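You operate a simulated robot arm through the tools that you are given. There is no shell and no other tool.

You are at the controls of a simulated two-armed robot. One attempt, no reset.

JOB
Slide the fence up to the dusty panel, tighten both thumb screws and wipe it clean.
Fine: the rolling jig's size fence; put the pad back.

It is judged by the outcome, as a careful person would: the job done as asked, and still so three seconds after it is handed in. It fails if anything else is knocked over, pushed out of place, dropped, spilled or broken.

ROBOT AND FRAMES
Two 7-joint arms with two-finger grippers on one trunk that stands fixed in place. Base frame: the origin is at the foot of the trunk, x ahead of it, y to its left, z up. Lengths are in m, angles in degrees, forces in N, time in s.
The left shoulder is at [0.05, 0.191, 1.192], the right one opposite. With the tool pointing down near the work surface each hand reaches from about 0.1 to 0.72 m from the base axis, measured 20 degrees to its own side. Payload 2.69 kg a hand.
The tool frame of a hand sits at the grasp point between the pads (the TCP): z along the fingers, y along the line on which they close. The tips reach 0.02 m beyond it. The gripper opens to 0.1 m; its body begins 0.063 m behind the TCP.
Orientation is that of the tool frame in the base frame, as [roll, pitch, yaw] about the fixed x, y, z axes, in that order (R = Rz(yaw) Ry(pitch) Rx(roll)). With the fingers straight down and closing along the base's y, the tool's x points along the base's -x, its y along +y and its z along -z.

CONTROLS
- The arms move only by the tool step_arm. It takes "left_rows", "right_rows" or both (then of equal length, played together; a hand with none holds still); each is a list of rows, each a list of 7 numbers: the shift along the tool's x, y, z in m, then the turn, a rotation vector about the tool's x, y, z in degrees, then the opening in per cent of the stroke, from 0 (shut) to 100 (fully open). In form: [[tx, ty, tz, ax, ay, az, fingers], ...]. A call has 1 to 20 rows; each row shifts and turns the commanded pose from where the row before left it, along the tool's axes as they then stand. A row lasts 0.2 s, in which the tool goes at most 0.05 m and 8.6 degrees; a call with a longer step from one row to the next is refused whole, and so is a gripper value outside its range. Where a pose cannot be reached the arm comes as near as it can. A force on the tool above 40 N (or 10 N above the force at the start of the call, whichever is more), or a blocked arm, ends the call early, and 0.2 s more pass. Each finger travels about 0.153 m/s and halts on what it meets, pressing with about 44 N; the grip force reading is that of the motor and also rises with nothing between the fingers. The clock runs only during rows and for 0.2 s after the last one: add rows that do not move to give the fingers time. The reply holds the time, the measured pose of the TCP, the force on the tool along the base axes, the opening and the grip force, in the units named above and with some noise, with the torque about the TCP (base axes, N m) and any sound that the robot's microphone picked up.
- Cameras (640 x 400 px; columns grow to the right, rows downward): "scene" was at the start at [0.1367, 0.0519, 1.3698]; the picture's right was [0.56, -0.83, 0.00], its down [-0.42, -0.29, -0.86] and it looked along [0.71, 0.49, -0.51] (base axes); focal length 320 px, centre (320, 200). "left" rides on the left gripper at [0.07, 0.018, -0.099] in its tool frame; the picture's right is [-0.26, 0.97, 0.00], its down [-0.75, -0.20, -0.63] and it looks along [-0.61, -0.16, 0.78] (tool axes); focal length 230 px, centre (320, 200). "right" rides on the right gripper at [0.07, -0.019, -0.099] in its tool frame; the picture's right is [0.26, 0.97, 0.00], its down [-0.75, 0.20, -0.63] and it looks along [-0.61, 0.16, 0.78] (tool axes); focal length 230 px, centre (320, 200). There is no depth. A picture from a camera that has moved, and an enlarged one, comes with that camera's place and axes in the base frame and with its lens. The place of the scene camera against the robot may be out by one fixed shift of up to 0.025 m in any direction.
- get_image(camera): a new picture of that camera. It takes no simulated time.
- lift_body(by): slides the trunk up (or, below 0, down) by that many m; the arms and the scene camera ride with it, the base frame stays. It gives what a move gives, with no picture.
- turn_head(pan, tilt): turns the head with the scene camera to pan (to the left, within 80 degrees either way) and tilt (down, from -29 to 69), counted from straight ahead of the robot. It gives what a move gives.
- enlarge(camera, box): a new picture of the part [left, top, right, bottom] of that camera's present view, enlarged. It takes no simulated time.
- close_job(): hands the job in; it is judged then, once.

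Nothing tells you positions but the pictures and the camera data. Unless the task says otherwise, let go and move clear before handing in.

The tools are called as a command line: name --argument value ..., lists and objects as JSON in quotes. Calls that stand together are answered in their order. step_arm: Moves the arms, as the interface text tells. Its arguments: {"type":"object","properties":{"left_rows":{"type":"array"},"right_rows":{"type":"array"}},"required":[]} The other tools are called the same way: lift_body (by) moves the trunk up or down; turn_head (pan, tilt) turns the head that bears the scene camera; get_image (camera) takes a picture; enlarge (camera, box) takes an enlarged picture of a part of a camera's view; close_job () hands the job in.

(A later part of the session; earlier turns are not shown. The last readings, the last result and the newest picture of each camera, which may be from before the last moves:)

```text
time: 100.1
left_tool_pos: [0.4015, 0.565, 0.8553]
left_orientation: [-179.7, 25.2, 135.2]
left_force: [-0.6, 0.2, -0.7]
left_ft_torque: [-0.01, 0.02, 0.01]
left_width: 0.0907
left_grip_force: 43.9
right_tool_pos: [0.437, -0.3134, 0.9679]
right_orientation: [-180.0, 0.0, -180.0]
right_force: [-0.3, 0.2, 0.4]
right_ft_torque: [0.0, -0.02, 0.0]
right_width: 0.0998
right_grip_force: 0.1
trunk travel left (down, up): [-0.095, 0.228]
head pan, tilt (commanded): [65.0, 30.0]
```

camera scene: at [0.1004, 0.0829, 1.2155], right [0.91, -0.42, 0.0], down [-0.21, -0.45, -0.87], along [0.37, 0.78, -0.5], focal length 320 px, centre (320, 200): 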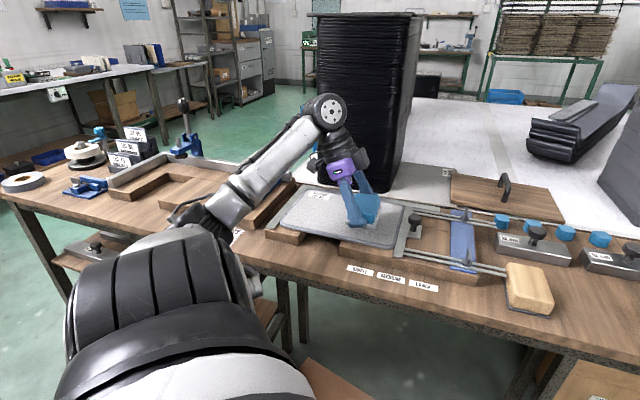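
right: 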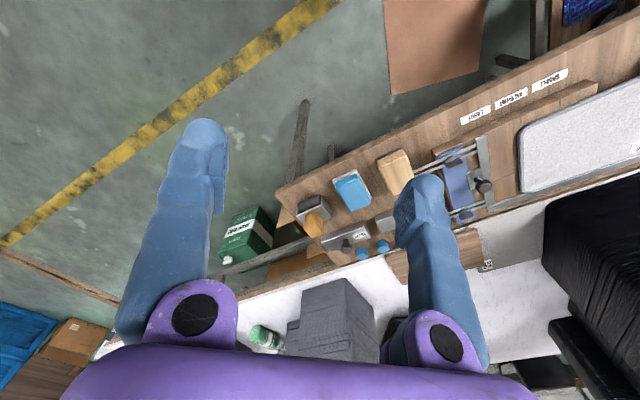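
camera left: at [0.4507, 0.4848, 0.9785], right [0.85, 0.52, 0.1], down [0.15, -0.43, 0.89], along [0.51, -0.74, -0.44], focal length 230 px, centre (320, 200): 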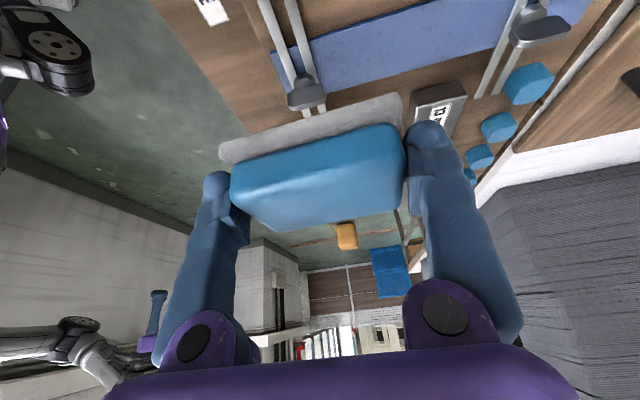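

No contact yet at z 0.855. The finger width is shrinking slightly, so I'll check the pad isn't creeping in the grip.

get_image --camera "left"

enlarge --camera "scene" --box '[320, 160, 400, 230]'

```text
taken
camera left: at [0.3402, 0.6529, 0.9135], right [0.85, 0.52, 0.1], down [0.15, -0.43, 0.89], along [0.51, -0.74, -0.44], focal length 230 px, centre (320, 200)
```

left: 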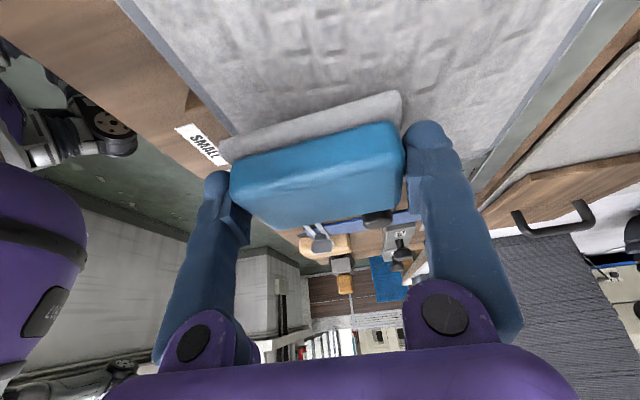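

```text
5.71 times, centred on (360, 195) of scene
camera zoom: at [0.1005, 0.083, 1.2155], right [0.91, -0.42, 0.0], down [-0.21, -0.45, -0.87], along [0.37, 0.78, -0.5], focal length 1827 px, centre (91, 229)
```

zoom: 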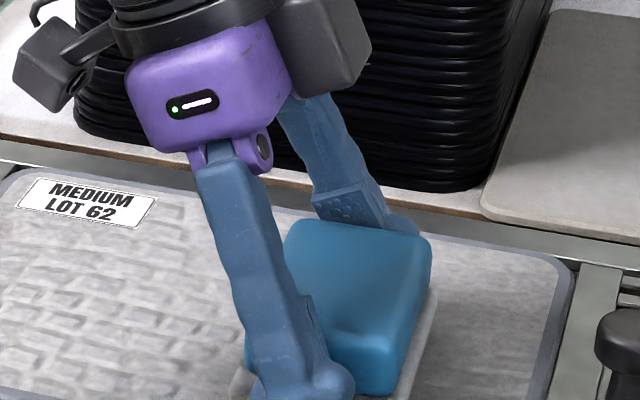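

The pad is still well seated. I'll continue down in 2.5 mm steps.

step_arm --left_rows '[[0.0011, 0, 0.0023, 0, 0, 0, 30], [0.0011, 0, 0.0023, 0, 0, 0, 30], [0.0011, 0, 0.0023, 0, 0, 0, 30], [0.0011, 0, 0.0023, 0, 0, 0, 30]]'

```text
time: 101.1
left_tool_pos: [0.4008, 0.5659, 0.8458]
left_orientation: [-179.7, 25.1, 135.2]
left_force: [0.2, 1.2, -0.1]
left_ft_torque: [0.01, 0.03, 0.0]
left_width: 0.0907
left_grip_force: 44.2
right_tool_pos: [0.4367, -0.3123, 0.9681]
right_orientation: [-180.0, 0.1, 180.0]
right_force: [-0.7, 1.2, -0.4]
right_ft_torque: [-0.01, -0.03, 0.01]
right_width: 0.1
right_grip_force: 0.1
trunk travel left (down, up): [-0.095, 0.228]
head pan, tilt (commanded): [65.0, 30.0]
```

step_arm --left_rows '[[0.0009, 0, 0.0018, 0, 0, 0, 30], [0.0009, 0, 0.0018, 0, 0, 0, 30], [0.0009, 0, 0.0018, 0, 0, 0, 30]]'

enlarge --camera "scene" --box '[320, 170, 400, 240]'

```text
time: 101.9
left_tool_pos: [0.399, 0.5653, 0.8404]
left_orientation: [-179.9, 25.2, 135.1]
left_force: [2.3, 2.9, 8.9]
left_ft_torque: [-0.15, 0.3, -0.04]
left_width: 0.0908
left_grip_force: 43.8
right_tool_pos: [0.4375, -0.3144, 0.9682]
right_orientation: [179.9, 0.0, 180.0]
right_force: [-0.1, 0.0, -0.5]
right_ft_torque: [0.02, -0.01, 0.0]
right_width: 0.1002
right_grip_force: 0.0
trunk travel left (down, up): [-0.095, 0.228]
head pan, tilt (commanded): [65.0, 30.0]
```

```text
5.71 times, centred on (360, 205) of scene
camera zoom: at [0.1, 0.0824, 1.2158], right [0.91, -0.42, 0.0], down [-0.21, -0.45, -0.87], along [0.37, 0.79, -0.5], focal length 1827 px, centre (91, 171)
```

zoom: 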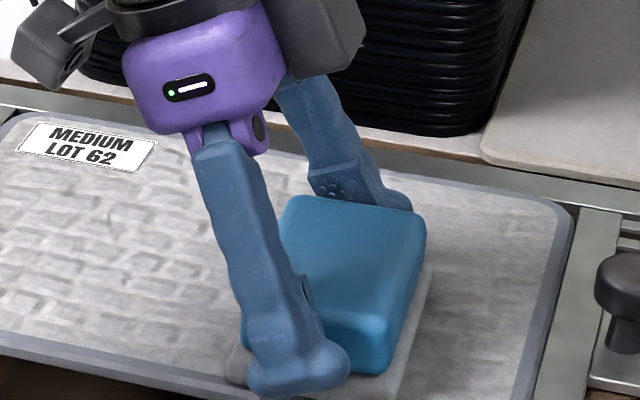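

Contact is at z≈0.841 with about 9 N. I'll wipe right toward the fence first, keeping this light pressure.

step_arm --left_rows '[[-0.009, -0.001, 0.0042, 0, 0, 0, 30], [-0.009, -0.001, 0.0042, 0, 0, 0, 30], [-0.009, 0, 0.0042, 0, 0, 0, 30], [-0.009, 0, 0.0042, 0, 0, 0, 30], [-0.006, 0, 0.0028, 0, 0, 0, 30]]'

enlarge --camera "scene" --box '[270, 160, 430, 260]'

```text
time: 103.1
left_tool_pos: [0.4312, 0.5302, 0.8407]
left_orientation: [-179.9, 25.2, 135.1]
left_force: [-3.7, 4.9, 20.0]
left_ft_torque: [0.21, 0.22, -0.01]
left_width: 0.0904
left_grip_force: 44.3
right_tool_pos: [0.4358, -0.3133, 0.969]
right_orientation: [-180.0, 0.0, 180.0]
right_force: [1.2, 0.3, 0.4]
right_ft_torque: [0.04, -0.02, 0.01]
right_width: 0.1001
right_grip_force: 0.1
trunk travel left (down, up): [-0.095, 0.228]
head pan, tilt (commanded): [65.0, 30.0]
```

```text
4.00 times, centred on (350, 210) of scene
camera zoom: at [0.0987, 0.0817, 1.2158], right [0.91, -0.42, 0.0], down [-0.21, -0.45, -0.87], along [0.37, 0.79, -0.5], focal length 1279 px, centre (200, 160)
```

zoom: 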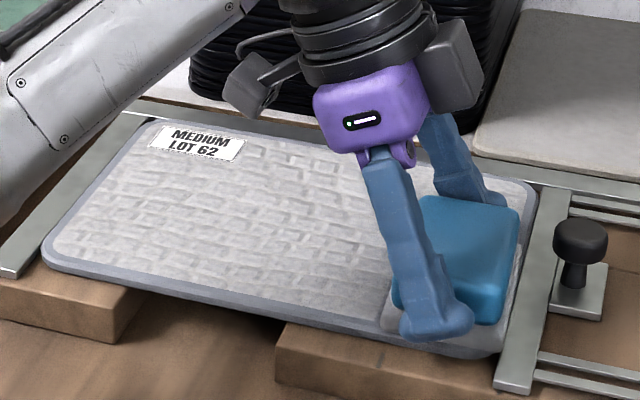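

The pressure grew to 20 N, so I'll ease up about 0.8 mm and wipe left along the front strip.

step_arm --left_rows '[[-0.0004, 0, -0.0008, 0, 0, 0, 30], [0.0117, 0, -0.0055, 0, 0, 0, 30], [0.0117, 0, -0.0055, 0, 0, 0, 30], [0.0117, 0, -0.0055, 0, 0, 0, 30], [0.0117, 0, -0.0055, 0, 0, 0, 30], [0.0117, 0, -0.0055, 0, 0, 0, 30], [0.0117, 0, -0.0055, 0, 0, 0, 30], [0.0117, 0, -0.0055, 0, 0, 0, 30]]'

get_image --camera "scene"

enlarge --camera "scene" --box '[270, 160, 430, 260]'

```text
time: 104.9
left_tool_pos: [0.3679, 0.5925, 0.8401]
left_orientation: [-179.7, 25.2, 135.1]
left_force: [3.2, -2.4, 13.4]
left_ft_torque: [0.15, 0.03, -0.03]
left_width: 0.0904
left_grip_force: 44.3
right_tool_pos: [0.4362, -0.3141, 0.9683]
right_orientation: [180.0, 0.0, 180.0]
right_force: [0.4, 1.1, -0.1]
right_ft_torque: [-0.03, 0.02, 0.02]
right_width: 0.0999
right_grip_force: 0.1
trunk travel left (down, up): [-0.095, 0.228]
head pan, tilt (commanded): [65.0, 30.0]
```

```text
taken
camera scene: at [0.0999, 0.0814, 1.2157], right [0.91, -0.42, 0.0], down [-0.21, -0.45, -0.87], along [0.37, 0.79, -0.5], focal length 320 px, centre (320, 200)
```

scene: 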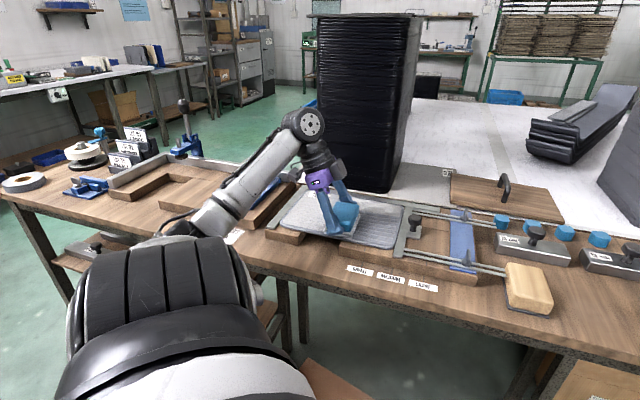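

```text
4.00 times, centred on (350, 210) of scene
camera zoom: at [0.0999, 0.0814, 1.2157], right [0.91, -0.42, 0.0], down [-0.21, -0.45, -0.87], along [0.37, 0.79, -0.5], focal length 1279 px, centre (200, 160)
```

zoom: 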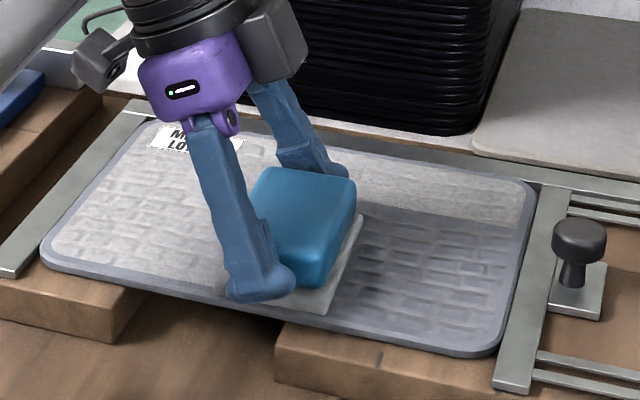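

The wipe works: the strip behind the pad is visibly clean right to the front and right edges. Continuing left along the front strip.

step_arm --left_rows '[[0.0104, 0, -0.0052, 0, 0, 0, 30], [0.0104, 0, -0.0049, 0, 0, 0, 30], [0.0104, 0, -0.0049, 0, 0, 0, 30], [0.0104, 0, -0.0049, 0, 0, 0, 30], [0.0104, 0, -0.0049, 0, 0, 0, 30], [0.0104, 0, -0.0049, 0, 0, 0, 30], [0.0104, 0, -0.0049, 0, 0, 0, 30], [0.0085, 0, -0.004, 0, 0, 0, 30]]'

get_image --camera "scene"

enlarge --camera "scene" --box '[240, 160, 430, 260]'

```text
time: 106.7
left_tool_pos: [0.3042, 0.6577, 0.8407]
left_orientation: [-179.9, 25.0, 135.1]
left_force: [3.1, -3.7, 16.4]
left_ft_torque: [0.08, 0.31, 0.03]
left_width: 0.0903
left_grip_force: 44.0
right_tool_pos: [0.4375, -0.3131, 0.968]
right_orientation: [179.9, 0.0, 180.0]
right_force: [-1.2, 0.5, 0.2]
right_ft_torque: [0.0, -0.02, -0.02]
right_width: 0.1
right_grip_force: 0.1
trunk travel left (down, up): [-0.095, 0.228]
head pan, tilt (commanded): [65.0, 30.0]
```

```text
taken
camera scene: at [0.1001, 0.0809, 1.2158], right [0.91, -0.42, 0.0], down [-0.21, -0.45, -0.87], along [0.37, 0.79, -0.5], focal length 320 px, centre (320, 200)
```

scene: 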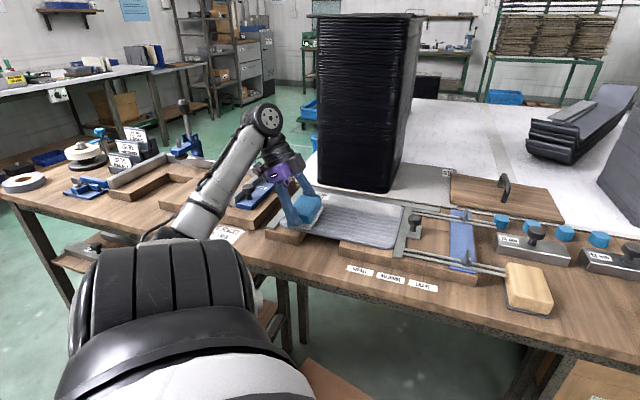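

```text
3.37 times, centred on (335, 210) of scene
camera zoom: at [0.1001, 0.0809, 1.2158], right [0.91, -0.42, 0.0], down [-0.21, -0.45, -0.87], along [0.37, 0.79, -0.5], focal length 1077 px, centre (270, 166)
```

zoom: 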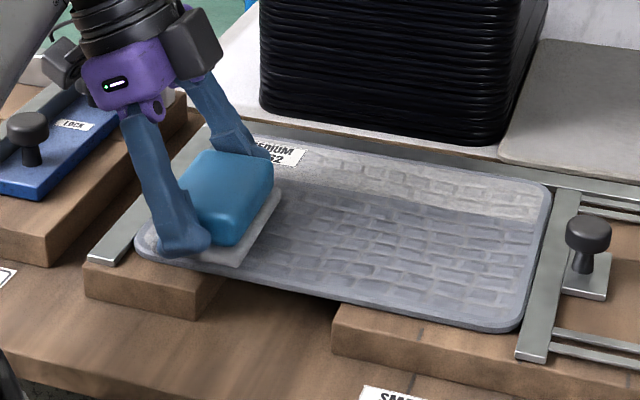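

The front strip is nearly done. I'll nudge 5 mm further left to cover the left edge, then shift back a strip.

step_arm --left_rows '[[0.0045, 0, -0.0023, 0, 0, 0, 30], [0, 0, 0, 0, 0, 0, 30]]'

get_image --camera "left"

enlarge --camera "scene" --box '[260, 180, 340, 250]'

```text
time: 107.3
left_tool_pos: [0.3005, 0.66, 0.8418]
left_orientation: [-179.9, 25.1, 135.0]
left_force: [3.8, -2.7, 17.2]
left_ft_torque: [0.12, 0.22, -0.02]
left_width: 0.0903
left_grip_force: 44.6
right_tool_pos: [0.4366, -0.3137, 0.9672]
right_orientation: [179.8, 0.0, 180.0]
right_force: [0.5, 0.1, 0.6]
right_ft_torque: [0.02, 0.0, 0.01]
right_width: 0.0998
right_grip_force: 0.0
trunk travel left (down, up): [-0.095, 0.228]
head pan, tilt (commanded): [65.0, 30.0]
```

```text
taken
camera left: at [0.2391, 0.7482, 0.9], right [0.85, 0.52, 0.11], down [0.15, -0.43, 0.89], along [0.51, -0.74, -0.45], focal length 230 px, centre (320, 200)
```

left: 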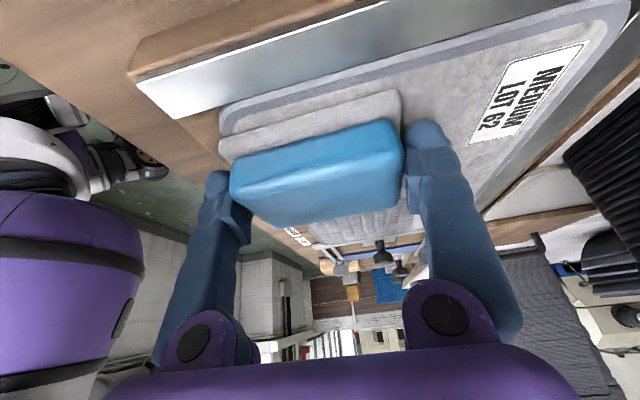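

```text
5.71 times, centred on (300, 215) of scene
camera zoom: at [0.1, 0.081, 1.2157], right [0.91, -0.42, 0.0], down [-0.21, -0.45, -0.87], along [0.37, 0.79, -0.5], focal length 1827 px, centre (434, 114)
```

zoom: 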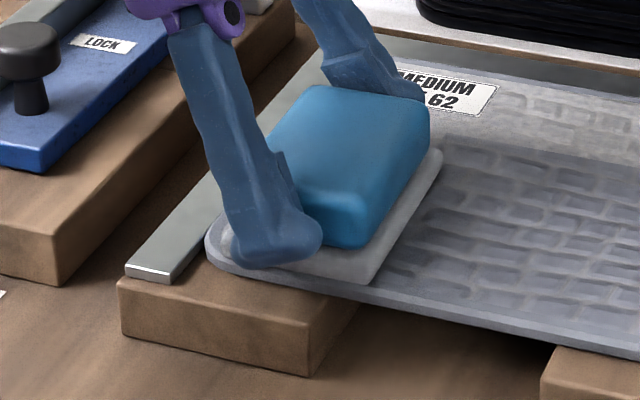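

The hand view shows a narrow dusty strip still left of the pad. I'll zoom to measure it.

enlarge --camera "left" --box '[200, 40, 440, 180]'

```text
2.67 times, centred on (320, 110) of left
camera zoom: at [0.2391, 0.7482, 0.9], right [0.85, 0.52, 0.11], down [0.15, -0.43, 0.89], along [0.51, -0.74, -0.45], focal length 614 px, centre (320, 440)
```

zoom: 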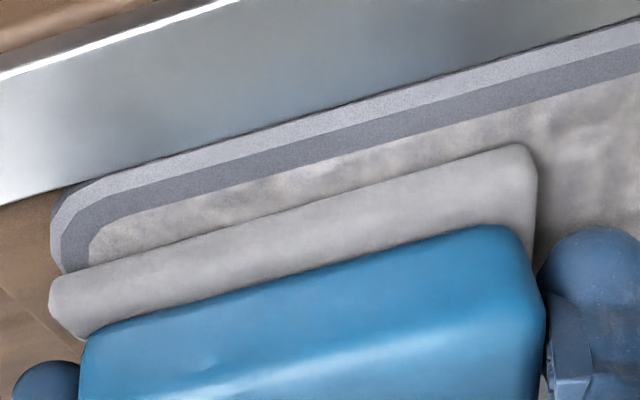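

The panel's left rim is at r≈−0.29 and the pad's left edge is at −0.276. I'll wipe 14 mm further left, then move back one strip along the left edge.

step_arm --left_rows '[[0.0063, 0, -0.0032, 0, 0, 0, 30], [0.0064, 0, -0.0031, 0, 0, 0, 30], [0, 0.008, 0, 0, 0, 0, 30], [0, 0.012, 0, 0, 0, 0, 30], [0, 0.012, 0, 0, 0, 0, 30], [0, 0.012, 0, 0, 0, 0, 30]]'

enlarge --camera "left" --box '[180, 20, 460, 200]'

enlarge --camera "scene" --box '[240, 160, 430, 260]'

```text
time: 108.7
left_tool_pos: [0.3227, 0.7019, 0.842]
left_orientation: [-179.9, 25.0, 135.2]
left_force: [-1.7, -2.5, 11.0]
left_ft_torque: [0.08, 0.29, 0.05]
left_width: 0.0899
left_grip_force: 44.0
right_tool_pos: [0.4367, -0.3149, 0.9671]
right_orientation: [179.9, -0.1, -180.0]
right_force: [-0.3, 1.5, -0.1]
right_ft_torque: [-0.02, 0.0, 0.0]
right_width: 0.0998
right_grip_force: 0.0
trunk travel left (down, up): [-0.095, 0.228]
head pan, tilt (commanded): [65.0, 30.0]
```

```text
2.22 times, centred on (320, 110) of left
camera zoom: at [0.2606, 0.7904, 0.9003], right [0.85, 0.52, 0.11], down [0.15, -0.43, 0.89], along [0.51, -0.74, -0.44], focal length 511 px, centre (320, 400)
```

zoom: 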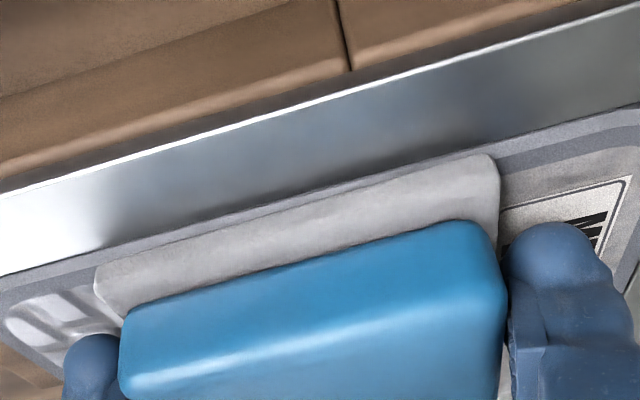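

```text
3.37 times, centred on (335, 210) of scene
camera zoom: at [0.0997, 0.0814, 1.2156], right [0.91, -0.42, 0.0], down [-0.21, -0.45, -0.87], along [0.37, 0.79, -0.5], focal length 1077 px, centre (270, 166)
```

zoom: 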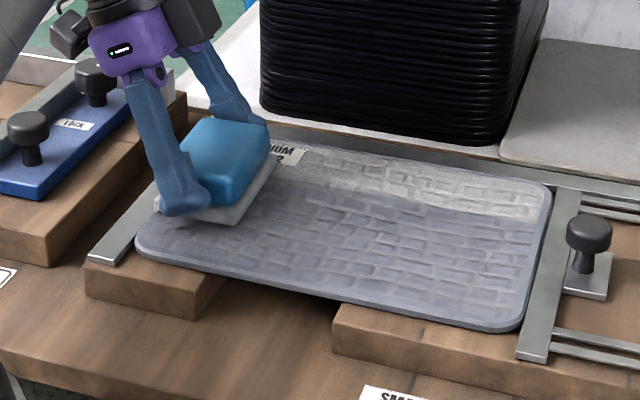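

The left edge is covered now. I'll wipe right along the middle strip toward the fence, stopping short of the knob.

step_arm --left_rows '[[-0.0113, 0, 0.0053, 0, 0, 0, 30], [-0.0113, 0, 0.0053, 0, 0, 0, 30], [-0.0113, 0, 0.0053, 0, 0, 0, 30], [-0.0113, 0, 0.0053, 0, 0, 0, 30], [-0.0113, 0, 0.0053, 0, 0, 0, 30], [-0.0113, 0, 0.0053, 0, 0, 0, 30], [-0.0113, 0, 0.0053, 0, 0, 0, 30]]'

enlarge --camera "scene" --box '[240, 160, 430, 260]'

```text
time: 110.3
left_tool_pos: [0.3847, 0.6396, 0.8425]
left_orientation: [-179.9, 25.2, 135.0]
left_force: [-3.1, 3.5, 17.4]
left_ft_torque: [0.27, 0.34, 0.0]
left_width: 0.0898
left_grip_force: 43.8
right_tool_pos: [0.4364, -0.313, 0.9675]
right_orientation: [179.9, 0.1, 179.9]
right_force: [-0.1, -0.4, -0.1]
right_ft_torque: [-0.03, -0.02, -0.03]
right_width: 0.1
right_grip_force: 0.0
trunk travel left (down, up): [-0.095, 0.228]
head pan, tilt (commanded): [65.0, 30.0]
```

```text
3.37 times, centred on (335, 210) of scene
camera zoom: at [0.0991, 0.0815, 1.2157], right [0.91, -0.42, 0.0], down [-0.21, -0.45, -0.87], along [0.37, 0.79, -0.5], focal length 1077 px, centre (270, 166)
```

zoom: 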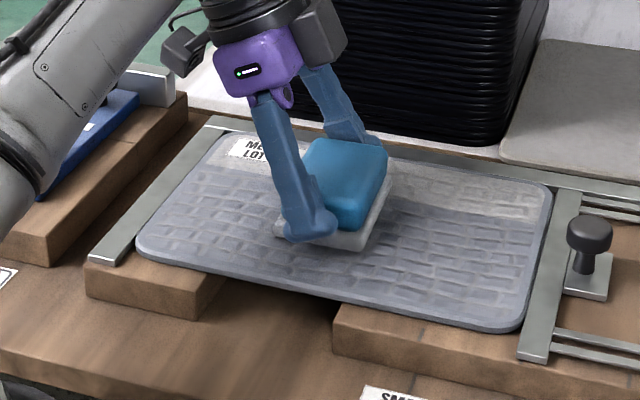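

Going well. Continuing right to the fence side.

step_arm --left_rows '[[-0.0116, 0, 0.0051, 0, 0, 0, 30], [-0.0115, 0, 0.0054, 0, 0, 0, 30], [-0.0115, 0, 0.0054, 0, 0, 0, 30], [-0.0115, 0, 0.0054, 0, 0, 0, 30], [-0.0115, 0, 0.0054, 0, 0, 0, 30], [-0.0115, 0, 0.0054, 0, 0, 0, 30], [-0.0115, 0, 0.0054, 0, 0, 0, 30], [-0.0115, 0, 0.0054, 0, 0, 0, 30]]'

enlarge --camera "scene" --box '[240, 160, 430, 260]'

get_image --camera "left"

```text
time: 112.1
left_tool_pos: [0.4547, 0.5671, 0.8416]
left_orientation: [-179.8, 25.2, 135.2]
left_force: [-1.7, 2.6, 13.3]
left_ft_torque: [0.06, 0.28, -0.05]
left_width: 0.0896
left_grip_force: 43.6
right_tool_pos: [0.436, -0.3138, 0.9686]
right_orientation: [179.9, 0.2, 179.9]
right_force: [0.5, 0.0, -0.1]
right_ft_torque: [0.0, 0.01, 0.03]
right_width: 0.1
right_grip_force: 0.0
trunk travel left (down, up): [-0.095, 0.228]
head pan, tilt (commanded): [65.0, 30.0]
```

```text
3.37 times, centred on (335, 210) of scene
camera zoom: at [0.0993, 0.082, 1.2157], right [0.91, -0.42, 0.0], down [-0.21, -0.45, -0.87], along [0.37, 0.79, -0.5], focal length 1077 px, centre (270, 166)
```

zoom: 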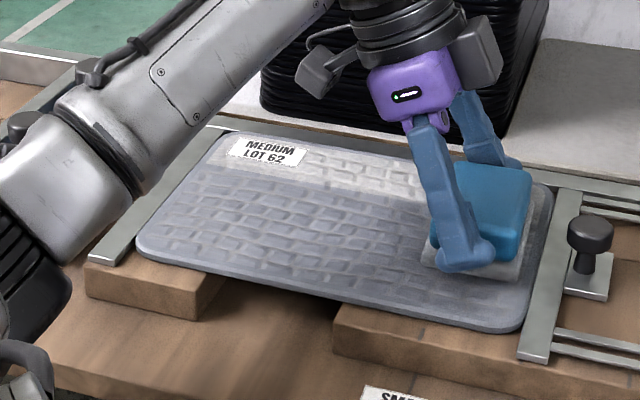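

```text
taken
camera left: at [0.3941, 0.6568, 0.9006], right [0.85, 0.52, 0.11], down [0.15, -0.43, 0.89], along [0.51, -0.74, -0.44], focal length 230 px, centre (320, 200)
```

left: 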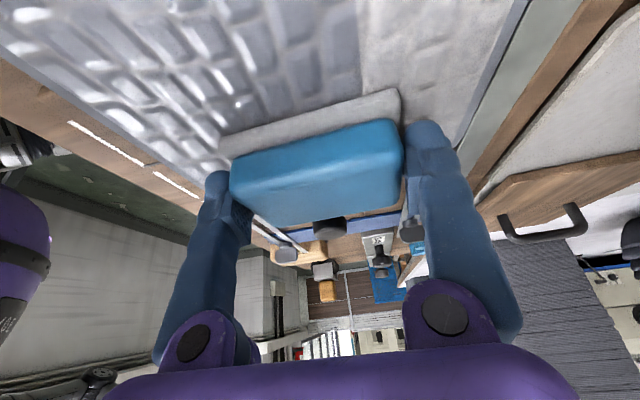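

The middle strip is clean. I'll move back 45 mm to the rear strip at the right end.

step_arm --left_rows '[[0, 0.0112, 0, 0, 0, 0, 30], [0, 0.0112, 0, 0, 0, 0, 30], [0, 0.0112, 0, 0, 0, 0, 30], [0, 0.0112, 0, 0, 0, 0, 30]]'

enlarge --camera "scene" --box '[240, 160, 430, 260]'

get_image --camera "left"

```text
time: 113.1
left_tool_pos: [0.4871, 0.6, 0.8418]
left_orientation: [-179.8, 25.2, 135.1]
left_force: [-1.3, -2.7, 13.3]
left_ft_torque: [-0.23, 0.33, 0.08]
left_width: 0.0892
left_grip_force: 43.7
right_tool_pos: [0.4368, -0.3137, 0.9685]
right_orientation: [179.9, 0.1, 179.9]
right_force: [-0.1, 0.4, 0.3]
right_ft_torque: [-0.02, 0.02, -0.02]
right_width: 0.0999
right_grip_force: 0.0
trunk travel left (down, up): [-0.095, 0.228]
head pan, tilt (commanded): [65.0, 30.0]
```

```text
3.37 times, centred on (335, 210) of scene
camera zoom: at [0.0993, 0.0814, 1.2157], right [0.91, -0.42, 0.0], down [-0.21, -0.45, -0.87], along [0.37, 0.79, -0.5], focal length 1077 px, centre (270, 166)
```

zoom: 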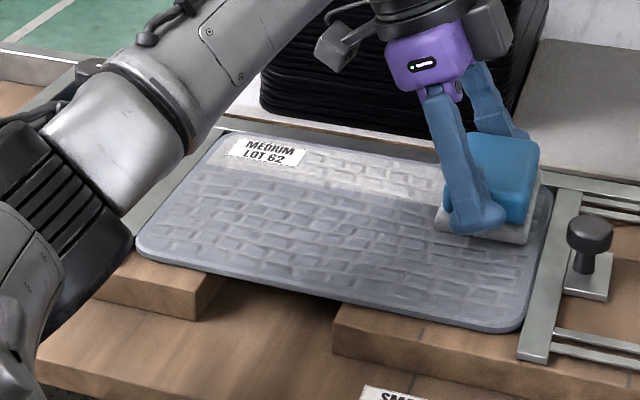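

```text
taken
camera left: at [0.4254, 0.6893, 0.9008], right [0.85, 0.52, 0.11], down [0.15, -0.43, 0.89], along [0.51, -0.74, -0.44], focal length 230 px, centre (320, 200)
```

left: 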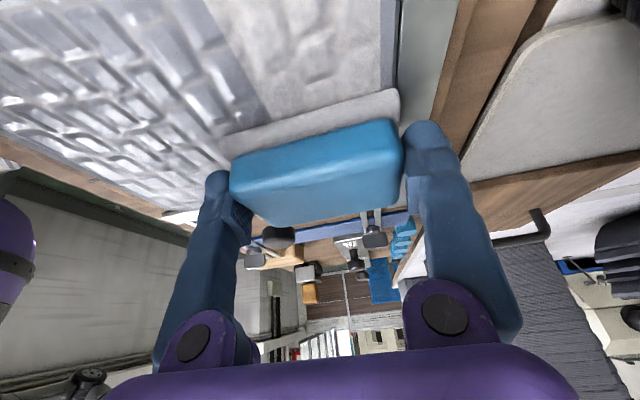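

The rear strip is lined up with the panel's back rim. Wiping left along it now.

step_arm --left_rows '[[0.0114, 0, -0.0053, 0, 0, 0, 30], [0.0114, 0, -0.0053, 0, 0, 0, 30], [0.0114, 0, -0.0053, 0, 0, 0, 30], [0.0114, 0, -0.0053, 0, 0, 0, 30], [0.0114, 0, -0.0053, 0, 0, 0, 30], [0.0114, 0, -0.0053, 0, 0, 0, 30], [0.0114, 0, -0.0053, 0, 0, 0, 30], [0.0114, 0, -0.0053, 0, 0, 0, 30]]'

enlarge --camera "scene" --box '[240, 150, 430, 260]'

get_image --camera "left"

```text
time: 114.9
left_tool_pos: [0.4154, 0.6706, 0.8429]
left_orientation: [-179.9, 25.1, 135.1]
left_force: [4.2, -3.7, 19.5]
left_ft_torque: [0.01, 0.29, 0.03]
left_width: 0.0894
left_grip_force: 43.9
right_tool_pos: [0.4361, -0.3138, 0.9673]
right_orientation: [179.8, 0.1, -180.0]
right_force: [0.2, 0.1, 0.6]
right_ft_torque: [-0.01, -0.01, -0.03]
right_width: 0.1001
right_grip_force: 0.2
trunk travel left (down, up): [-0.095, 0.228]
head pan, tilt (commanded): [65.0, 30.0]
```

```text
3.37 times, centred on (335, 205) of scene
camera zoom: at [0.0997, 0.0807, 1.2158], right [0.91, -0.42, 0.0], down [-0.21, -0.45, -0.87], along [0.37, 0.79, -0.5], focal length 1077 px, centre (270, 183)
```

zoom: 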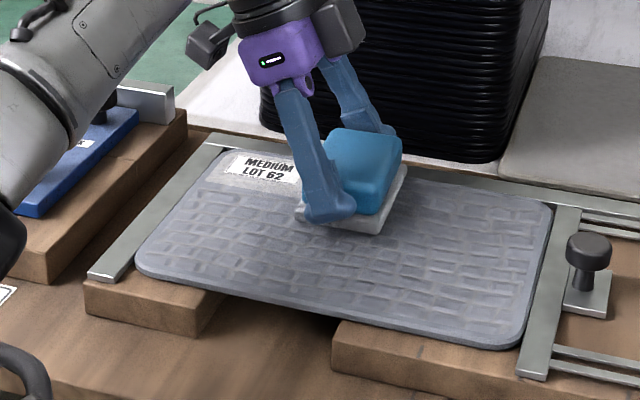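

```text
taken
camera left: at [0.3544, 0.759, 0.9011], right [0.85, 0.52, 0.11], down [0.15, -0.43, 0.89], along [0.51, -0.74, -0.44], focal length 230 px, centre (320, 200)
```

left: 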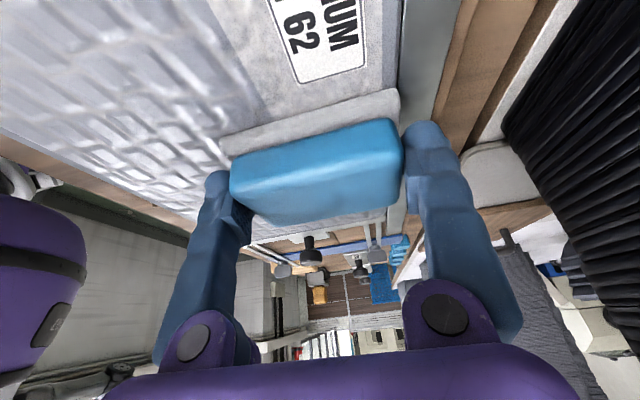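

Only the area at the label remains. I'll ease the pressure slightly and finish the rear strip to the left edge.

step_arm --left_rows '[[0.0111, 0, -0.0058, 0, 0, 0, 30], [0.0113, 0, -0.0054, 0, 0, 0, 30], [0.0113, 0, -0.0054, 0, 0, 0, 30], [0.0113, 0, -0.0054, 0, 0, 0, 30], [0.0113, 0, -0.0053, 0, 0, 0, 30], [0.0113, 0, -0.0053, 0, 0, 0, 30], [0.0113, 0, -0.0053, 0, 0, 0, 30]]'

enlarge --camera "scene" --box '[240, 150, 430, 260]'

get_image --camera "left"

```text
time: 116.5
left_tool_pos: [0.3524, 0.7322, 0.8435]
left_orientation: [-179.8, 25.1, 135.1]
left_force: [3.7, -3.0, 14.3]
left_ft_torque: [0.25, 0.09, -0.06]
left_width: 0.0895
left_grip_force: 43.6
right_tool_pos: [0.4359, -0.3143, 0.9679]
right_orientation: [179.8, -0.1, -180.0]
right_force: [0.0, -0.9, 0.5]
right_ft_torque: [0.03, 0.0, 0.0]
right_width: 0.0997
right_grip_force: 0.0
trunk travel left (down, up): [-0.095, 0.228]
head pan, tilt (commanded): [65.0, 30.0]
```

```text
3.37 times, centred on (335, 205) of scene
camera zoom: at [0.1, 0.081, 1.2157], right [0.91, -0.42, 0.0], down [-0.21, -0.45, -0.87], along [0.37, 0.79, -0.5], focal length 1077 px, centre (270, 183)
```

zoom: 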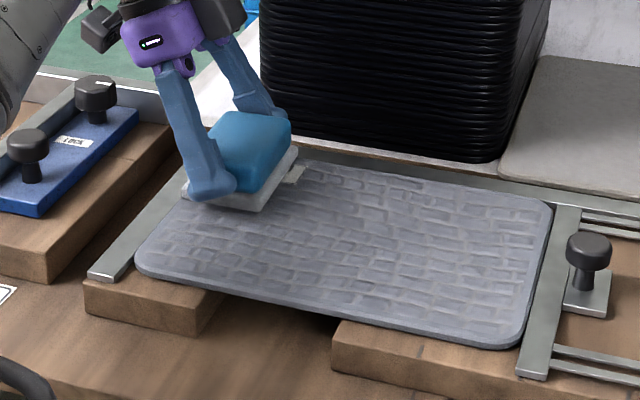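

```text
taken
camera left: at [0.2929, 0.8201, 0.9013], right [0.85, 0.52, 0.11], down [0.15, -0.43, 0.89], along [0.51, -0.74, -0.45], focal length 230 px, centre (320, 200)
```

left: 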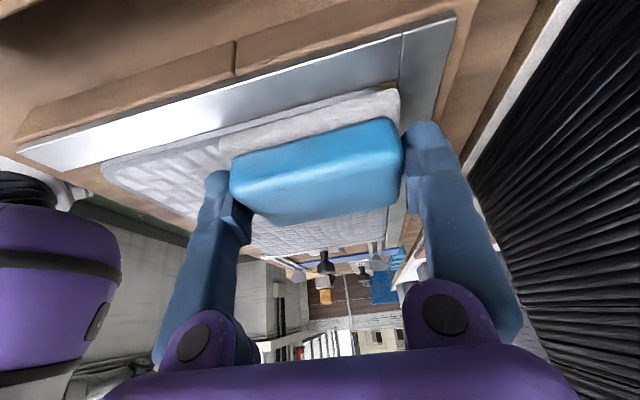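

The panel looks clean everywhere. The fingers have crept slightly on the block, so I'll slide the pad back to mid-panel and re-grip it there before carrying it.

step_arm --left_rows '[[-0.0104, -0.005, 0.0048, 0, 0, 0, 30], [-0.0104, -0.005, 0.0049, 0, 0, 0, 30], [-0.0104, -0.005, 0.0049, 0, 0, 0, 30], [-0.0104, -0.005, 0.0049, 0, 0, 0, 30], [-0.0104, -0.005, 0.0049, 0, 0, 0, 30], [-0.0104, -0.005, 0.0049, 0, 0, 0, 30], [-0.0104, -0.005, 0.0049, 0, 0, 0, 30]]'

enlarge --camera "scene" --box '[240, 150, 430, 260]'

get_image --camera "left"

```text
time: 118.1
left_tool_pos: [0.386, 0.6498, 0.8427]
left_orientation: [-179.9, 25.2, 135.2]
left_force: [-2.0, 6.6, 23.7]
left_ft_torque: [0.21, 0.46, -0.05]
left_width: 0.0893
left_grip_force: 43.7
right_tool_pos: [0.435, -0.3144, 0.9674]
right_orientation: [180.0, 0.2, 180.0]
right_force: [-0.6, -0.1, 0.2]
right_ft_torque: [-0.01, -0.01, 0.03]
right_width: 0.0998
right_grip_force: 0.2
trunk travel left (down, up): [-0.095, 0.228]
head pan, tilt (commanded): [65.0, 30.0]
```

```text
3.37 times, centred on (335, 205) of scene
camera zoom: at [0.0988, 0.0812, 1.2159], right [0.91, -0.42, 0.0], down [-0.21, -0.45, -0.87], along [0.37, 0.79, -0.5], focal length 1077 px, centre (270, 183)
```

zoom: 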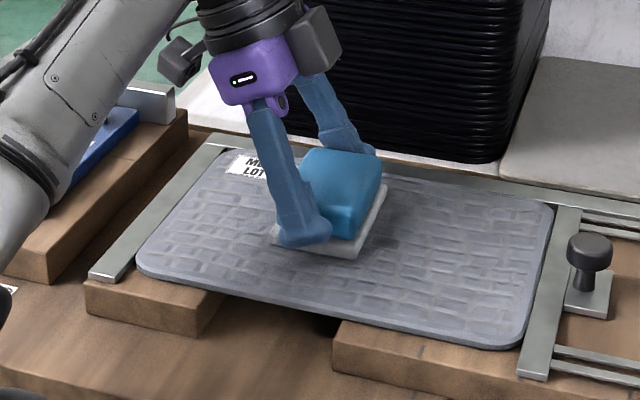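

```text
taken
camera left: at [0.3246, 0.7391, 0.9013], right [0.85, 0.52, 0.11], down [0.15, -0.43, 0.89], along [0.51, -0.74, -0.44], focal length 230 px, centre (320, 200)
```

left: 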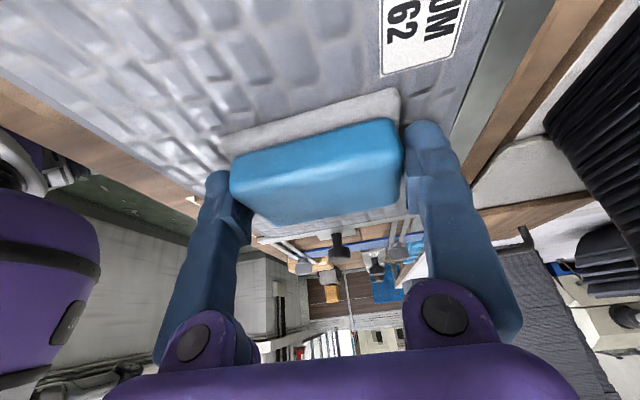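

Now I'll ease the pressure, open the fingers with the pad resting on the panel, lower about 4 mm and re-close.

step_arm --left_rows '[[-0.0006, 0, -0.0014, 0, 0, 0, 30], [0, 0, 0, 0, 0, 0, 100], [0, 0, 0, 0, 0, 0, 100]]'

get_image --camera "left"

enlarge --camera "scene" --box '[290, 170, 370, 240]'

```text
time: 118.9
left_tool_pos: [0.3861, 0.6527, 0.8415]
left_orientation: [-179.5, 25.1, 135.2]
left_force: [0.5, -1.0, 0.2]
left_ft_torque: [0.01, -0.02, 0.0]
left_width: 0.1002
left_grip_force: 0.1
right_tool_pos: [0.4359, -0.3123, 0.9687]
right_orientation: [-180.0, 0.0, 179.9]
right_force: [-0.2, -0.4, 0.1]
right_ft_torque: [0.0, 0.0, 0.04]
right_width: 0.0999
right_grip_force: 0.0
trunk travel left (down, up): [-0.095, 0.228]
head pan, tilt (commanded): [65.0, 30.0]
```

```text
taken
camera left: at [0.3255, 0.7403, 0.8995], right [0.85, 0.52, 0.1], down [0.15, -0.43, 0.89], along [0.51, -0.74, -0.44], focal length 230 px, centre (320, 200)
```

left: 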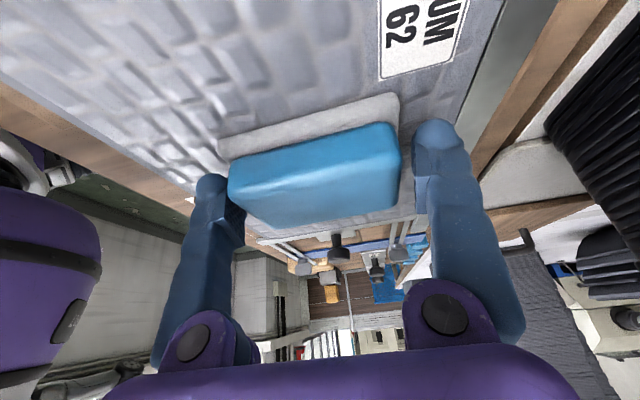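

```text
5.71 times, centred on (330, 205) of scene
camera zoom: at [0.1004, 0.083, 1.2154], right [0.91, -0.42, 0.0], down [-0.21, -0.45, -0.87], along [0.37, 0.78, -0.5], focal length 1827 px, centre (263, 171)
```

zoom: 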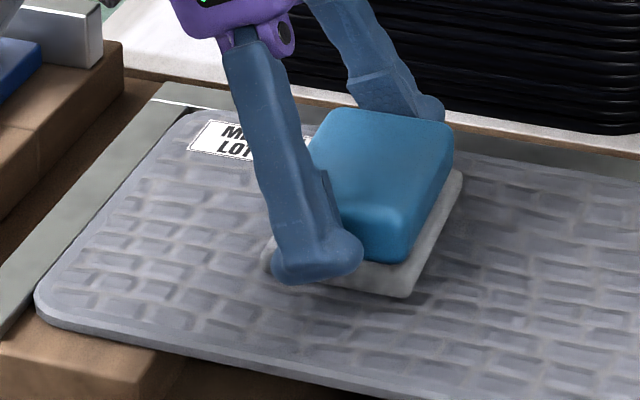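

The pad rests flat on the clean panel. I'll lower 4 mm and close again.

step_arm --left_rows '[[0.0009, 0, 0.0019, 0, 0, 0, 100], [0.0009, 0, 0.0019, 0, 0, 0, 100], [0, 0, 0, 0, 0, 0, 85], [0, 0, 0, 0, 0, 0, 60], [0, 0, 0, 0, 0, 0, 30], [0, 0, 0, 0, 0, 0, 30]]'

get_image --camera "left"

```text
time: 120.3
left_tool_pos: [0.3868, 0.6524, 0.8392]
left_orientation: [-179.8, 25.2, 135.1]
left_force: [-0.2, 1.6, 4.5]
left_ft_torque: [0.03, 0.2, -0.03]
left_width: 0.0919
left_grip_force: 43.5
right_tool_pos: [0.4372, -0.3136, 0.9684]
right_orientation: [179.9, -0.1, -180.0]
right_force: [0.0, 0.2, 0.1]
right_ft_torque: [0.02, 0.01, -0.02]
right_width: 0.1
right_grip_force: 0.0
trunk travel left (down, up): [-0.095, 0.228]
head pan, tilt (commanded): [65.0, 30.0]
```

```text
taken
camera left: at [0.3255, 0.74, 0.8974], right [0.85, 0.52, 0.11], down [0.15, -0.43, 0.89], along [0.51, -0.74, -0.44], focal length 230 px, centre (320, 200)
```

left: 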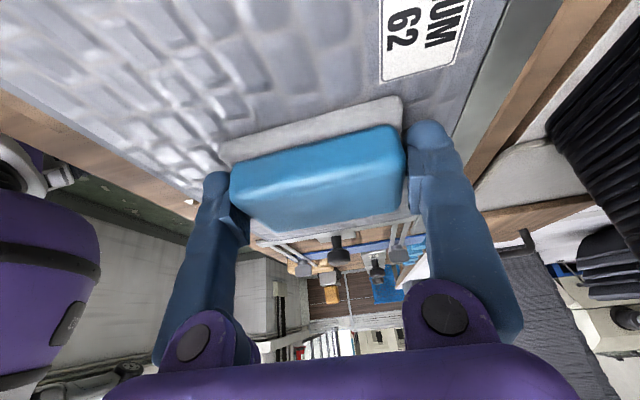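

Re-gripped at 9.2 cm. I'll lift the pad off the panel slowly and inspect the panel.

step_arm --left_rows '[[-0.0021, 0, -0.0045, 0, 0, 0, 30], [-0.0043, 0, -0.009, 0, 0, 0, 30], [-0.0107, 0, -0.0226, 0, 0, 0, 30], [-0.0107, 0, -0.0226, 0, 0, 0, 30], [-0.0085, 0, -0.0181, 0, 0, 0, 30], [0, 0, 0, 0, 0, 0, 30]]'

get_image --camera "left"

enlarge --camera "scene" --box '[240, 140, 430, 260]'

```text
time: 121.7
left_tool_pos: [0.3886, 0.6532, 0.9241]
left_orientation: [-179.7, 25.1, 135.2]
left_force: [0.0, -0.6, -0.9]
left_ft_torque: [0.05, -0.04, 0.03]
left_width: 0.0918
left_grip_force: 44.4
right_tool_pos: [0.4364, -0.313, 0.9668]
right_orientation: [-180.0, 0.0, 180.0]
right_force: [0.2, 0.3, 0.2]
right_ft_torque: [0.02, -0.01, -0.01]
right_width: 0.1
right_grip_force: 0.1
trunk travel left (down, up): [-0.095, 0.228]
head pan, tilt (commanded): [65.0, 30.0]
```

```text
taken
camera left: at [0.3271, 0.7414, 0.9819], right [0.85, 0.52, 0.1], down [0.15, -0.43, 0.89], along [0.51, -0.74, -0.44], focal length 230 px, centre (320, 200)
```

left: 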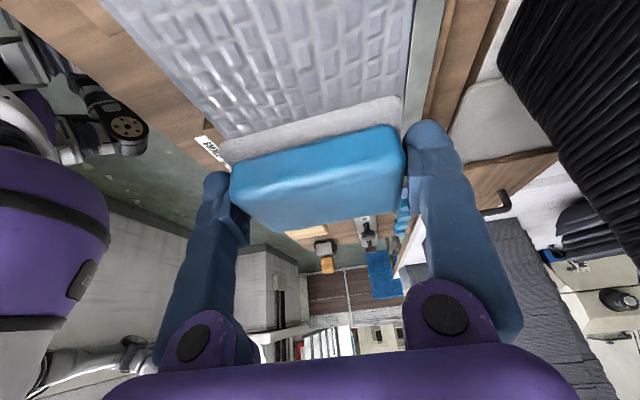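

```text
3.33 times, centred on (335, 200) of scene
camera zoom: at [0.1005, 0.083, 1.2155], right [0.91, -0.42, 0.0], down [-0.21, -0.45, -0.87], along [0.37, 0.78, -0.5], focal length 1066 px, centre (270, 200)
```

zoom: 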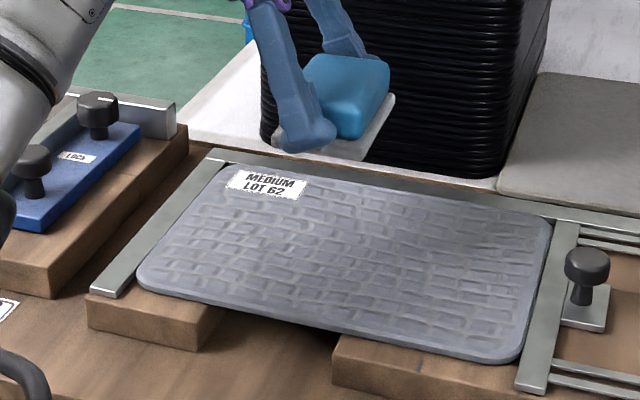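

The panel looks clean all over. A closer look at its corners before I put the pad away.

enlarge --camera "scene" --box '[270, 180, 345, 240]'

enlarge --camera "scene" --box '[340, 185, 420, 255]'

```text
6.67 times, centred on (308, 210) of scene
camera zoom: at [0.1005, 0.083, 1.2155], right [0.91, -0.42, 0.0], down [-0.21, -0.45, -0.87], along [0.37, 0.78, -0.5], focal length 2131 px, centre (403, 133)
```

zoom: 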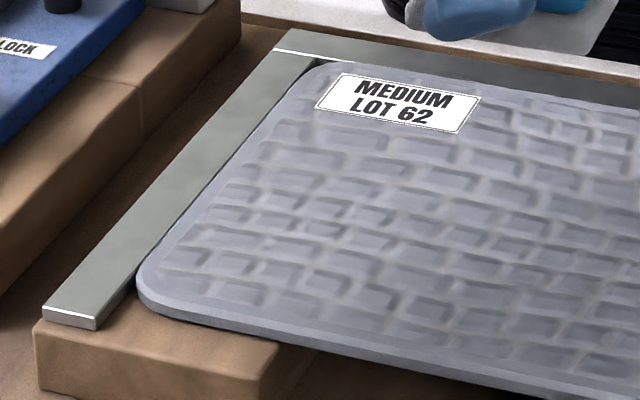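

```text
5.71 times, centred on (380, 220) of scene
camera zoom: at [0.1005, 0.083, 1.2155], right [0.91, -0.42, 0.0], down [-0.21, -0.45, -0.87], along [0.37, 0.78, -0.5], focal length 1827 px, centre (-23, 86)
```

zoom: 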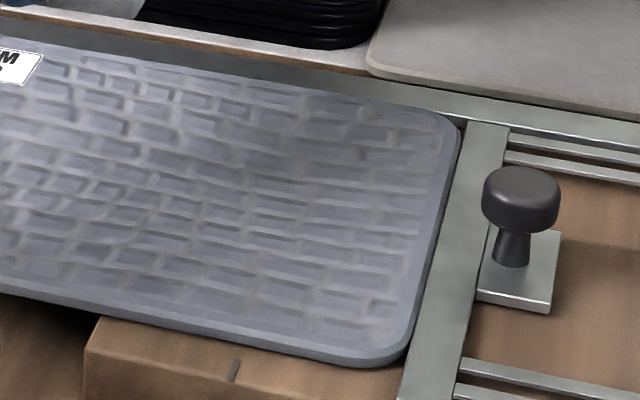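

The panel is clean to all its edges and the fence is tight against it. Next I'll raise the pad, lower the trunk 7 cm again, and carry the pad back toward its place.

step_arm --left_rows '[[-0.0128, 0, -0.0271, 0, 0, 0, 30], [-0.0128, 0, -0.0271, 0, 0, 0, 30]]'

lift_body --by -0.07

turn_head --pan 35 --tilt 20

get_image --camera "scene"

```text
time: 122.3
left_tool_pos: [0.3878, 0.6515, 0.9836]
left_orientation: [-179.7, 25.1, 135.2]
left_force: [0.0, -0.3, -0.7]
left_ft_torque: [0.02, 0.01, -0.01]
left_width: 0.092
left_grip_force: 44.1
right_tool_pos: [0.4374, -0.3143, 0.9674]
right_orientation: [179.9, -0.1, 180.0]
right_force: [-0.1, 0.8, 0.3]
right_ft_torque: [0.01, 0.02, 0.0]
right_width: 0.1
right_grip_force: 0.0
trunk travel left (down, up): [-0.095, 0.228]
head pan, tilt (commanded): [65.0, 30.0]
```

```text
time: 123.3
left_tool_pos: [0.3879, 0.6517, 0.9125]
left_orientation: [-179.7, 25.1, 135.2]
left_force: [0.1, -0.4, -1.4]
left_ft_torque: [0.01, -0.01, 0.01]
left_width: 0.0915
left_grip_force: 43.9
right_tool_pos: [0.4362, -0.3131, 0.8982]
right_orientation: [180.0, 0.1, 180.0]
right_force: [0.5, -0.4, -0.2]
right_ft_torque: [0.02, 0.0, -0.01]
right_width: 0.1
right_grip_force: 0.0
trunk travel left (down, up): [-0.025, 0.298]
head pan, tilt (commanded): [65.0, 30.0]
```

```text
time: 124.3
left_tool_pos: [0.3889, 0.6526, 0.9123]
left_orientation: [-179.7, 25.3, 135.2]
left_force: [-0.2, -0.3, -0.7]
left_ft_torque: [0.0, -0.02, 0.01]
left_width: 0.091
left_grip_force: 44.2
right_tool_pos: [0.4373, -0.3126, 0.8979]
right_orientation: [-179.9, 0.0, -179.9]
right_force: [0.9, 0.2, 0.3]
right_ft_torque: [0.03, 0.01, -0.01]
right_width: 0.1
right_grip_force: 0.0
trunk travel left (down, up): [-0.025, 0.298]
head pan, tilt (commanded): [35.0, 20.0]
```

```text
taken
camera scene: at [0.1385, 0.0545, 1.1615], right [0.57, -0.82, 0.0], down [-0.28, -0.2, -0.94], along [0.77, 0.54, -0.34], focal length 320 px, centre (320, 200)
```

scene: 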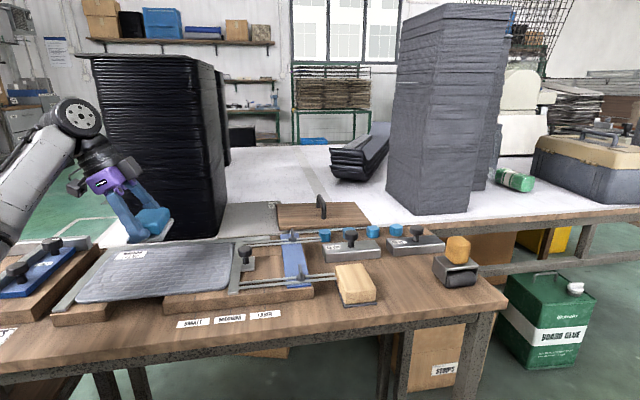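

Good overview: everything is in place and the panel is clean. Carrying the pad back to the right.

step_arm --left_rows '[[-0.0365, -0.01, 0.0172, 0, 0, 0, 30], [-0.0365, -0.01, 0.0172, 0, 0, 0, 30], [-0.0365, -0.01, 0.0172, 0, 0, 0, 30], [-0.0365, -0.01, 0.0172, 0, 0, 0, 30], [-0.0365, -0.01, 0.0172, 0, 0, 0, 30], [-0.0365, -0.01, 0.0172, 0, 0, 0, 30], [-0.0365, -0.01, 0.0172, 0, 0, 0, 30], [-0.0365, -0.01, 0.0172, 0, 0, 0, 30], [-0.0365, -0.01, 0.0172, 0, 0, 0, 30], [-0.0365, -0.01, 0.0172, 0, 0, 0, 30], [-0.0365, -0.005, 0.0172, 0, 0, 0, 30]]'

get_image --camera "left"

enlarge --camera "scene" --box '[320, 180, 500, 330]'

```text
time: 126.7
left_tool_pos: [0.6289, 0.2675, 0.9142]
left_orientation: [-179.8, 25.2, 135.1]
left_force: [0.1, -0.1, -0.7]
left_ft_torque: [-0.01, 0.0, 0.03]
left_width: 0.0905
left_grip_force: 44.1
right_tool_pos: [0.4368, -0.3124, 0.899]
right_orientation: [-180.0, 0.0, 179.9]
right_force: [-0.6, 0.2, 0.6]
right_ft_torque: [0.02, 0.01, 0.0]
right_width: 0.1004
right_grip_force: 0.1
trunk travel left (down, up): [-0.025, 0.298]
head pan, tilt (commanded): [35.0, 20.0]
```

```text
taken
camera left: at [0.5686, 0.3552, 0.9714], right [0.85, 0.52, 0.11], down [0.15, -0.43, 0.89], along [0.51, -0.74, -0.44], focal length 230 px, centre (320, 200)
```

left: 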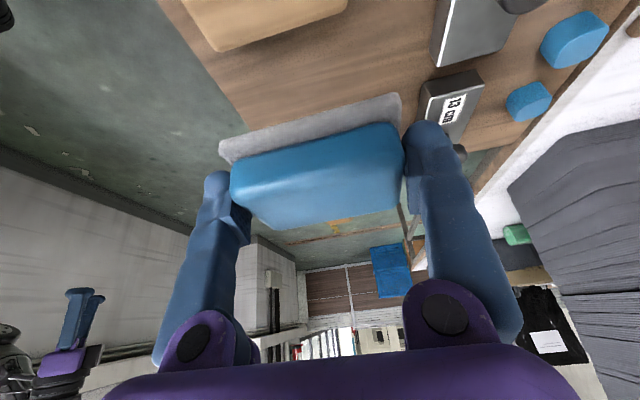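

```text
2.67 times, centred on (410, 255) of scene
camera zoom: at [0.1385, 0.0543, 1.1615], right [0.57, -0.82, 0.0], down [-0.28, -0.2, -0.94], along [0.77, 0.54, -0.34], focal length 852 px, centre (80, 53)
```

zoom: 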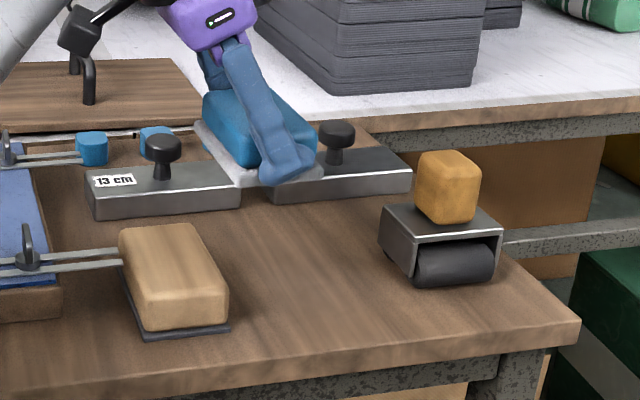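

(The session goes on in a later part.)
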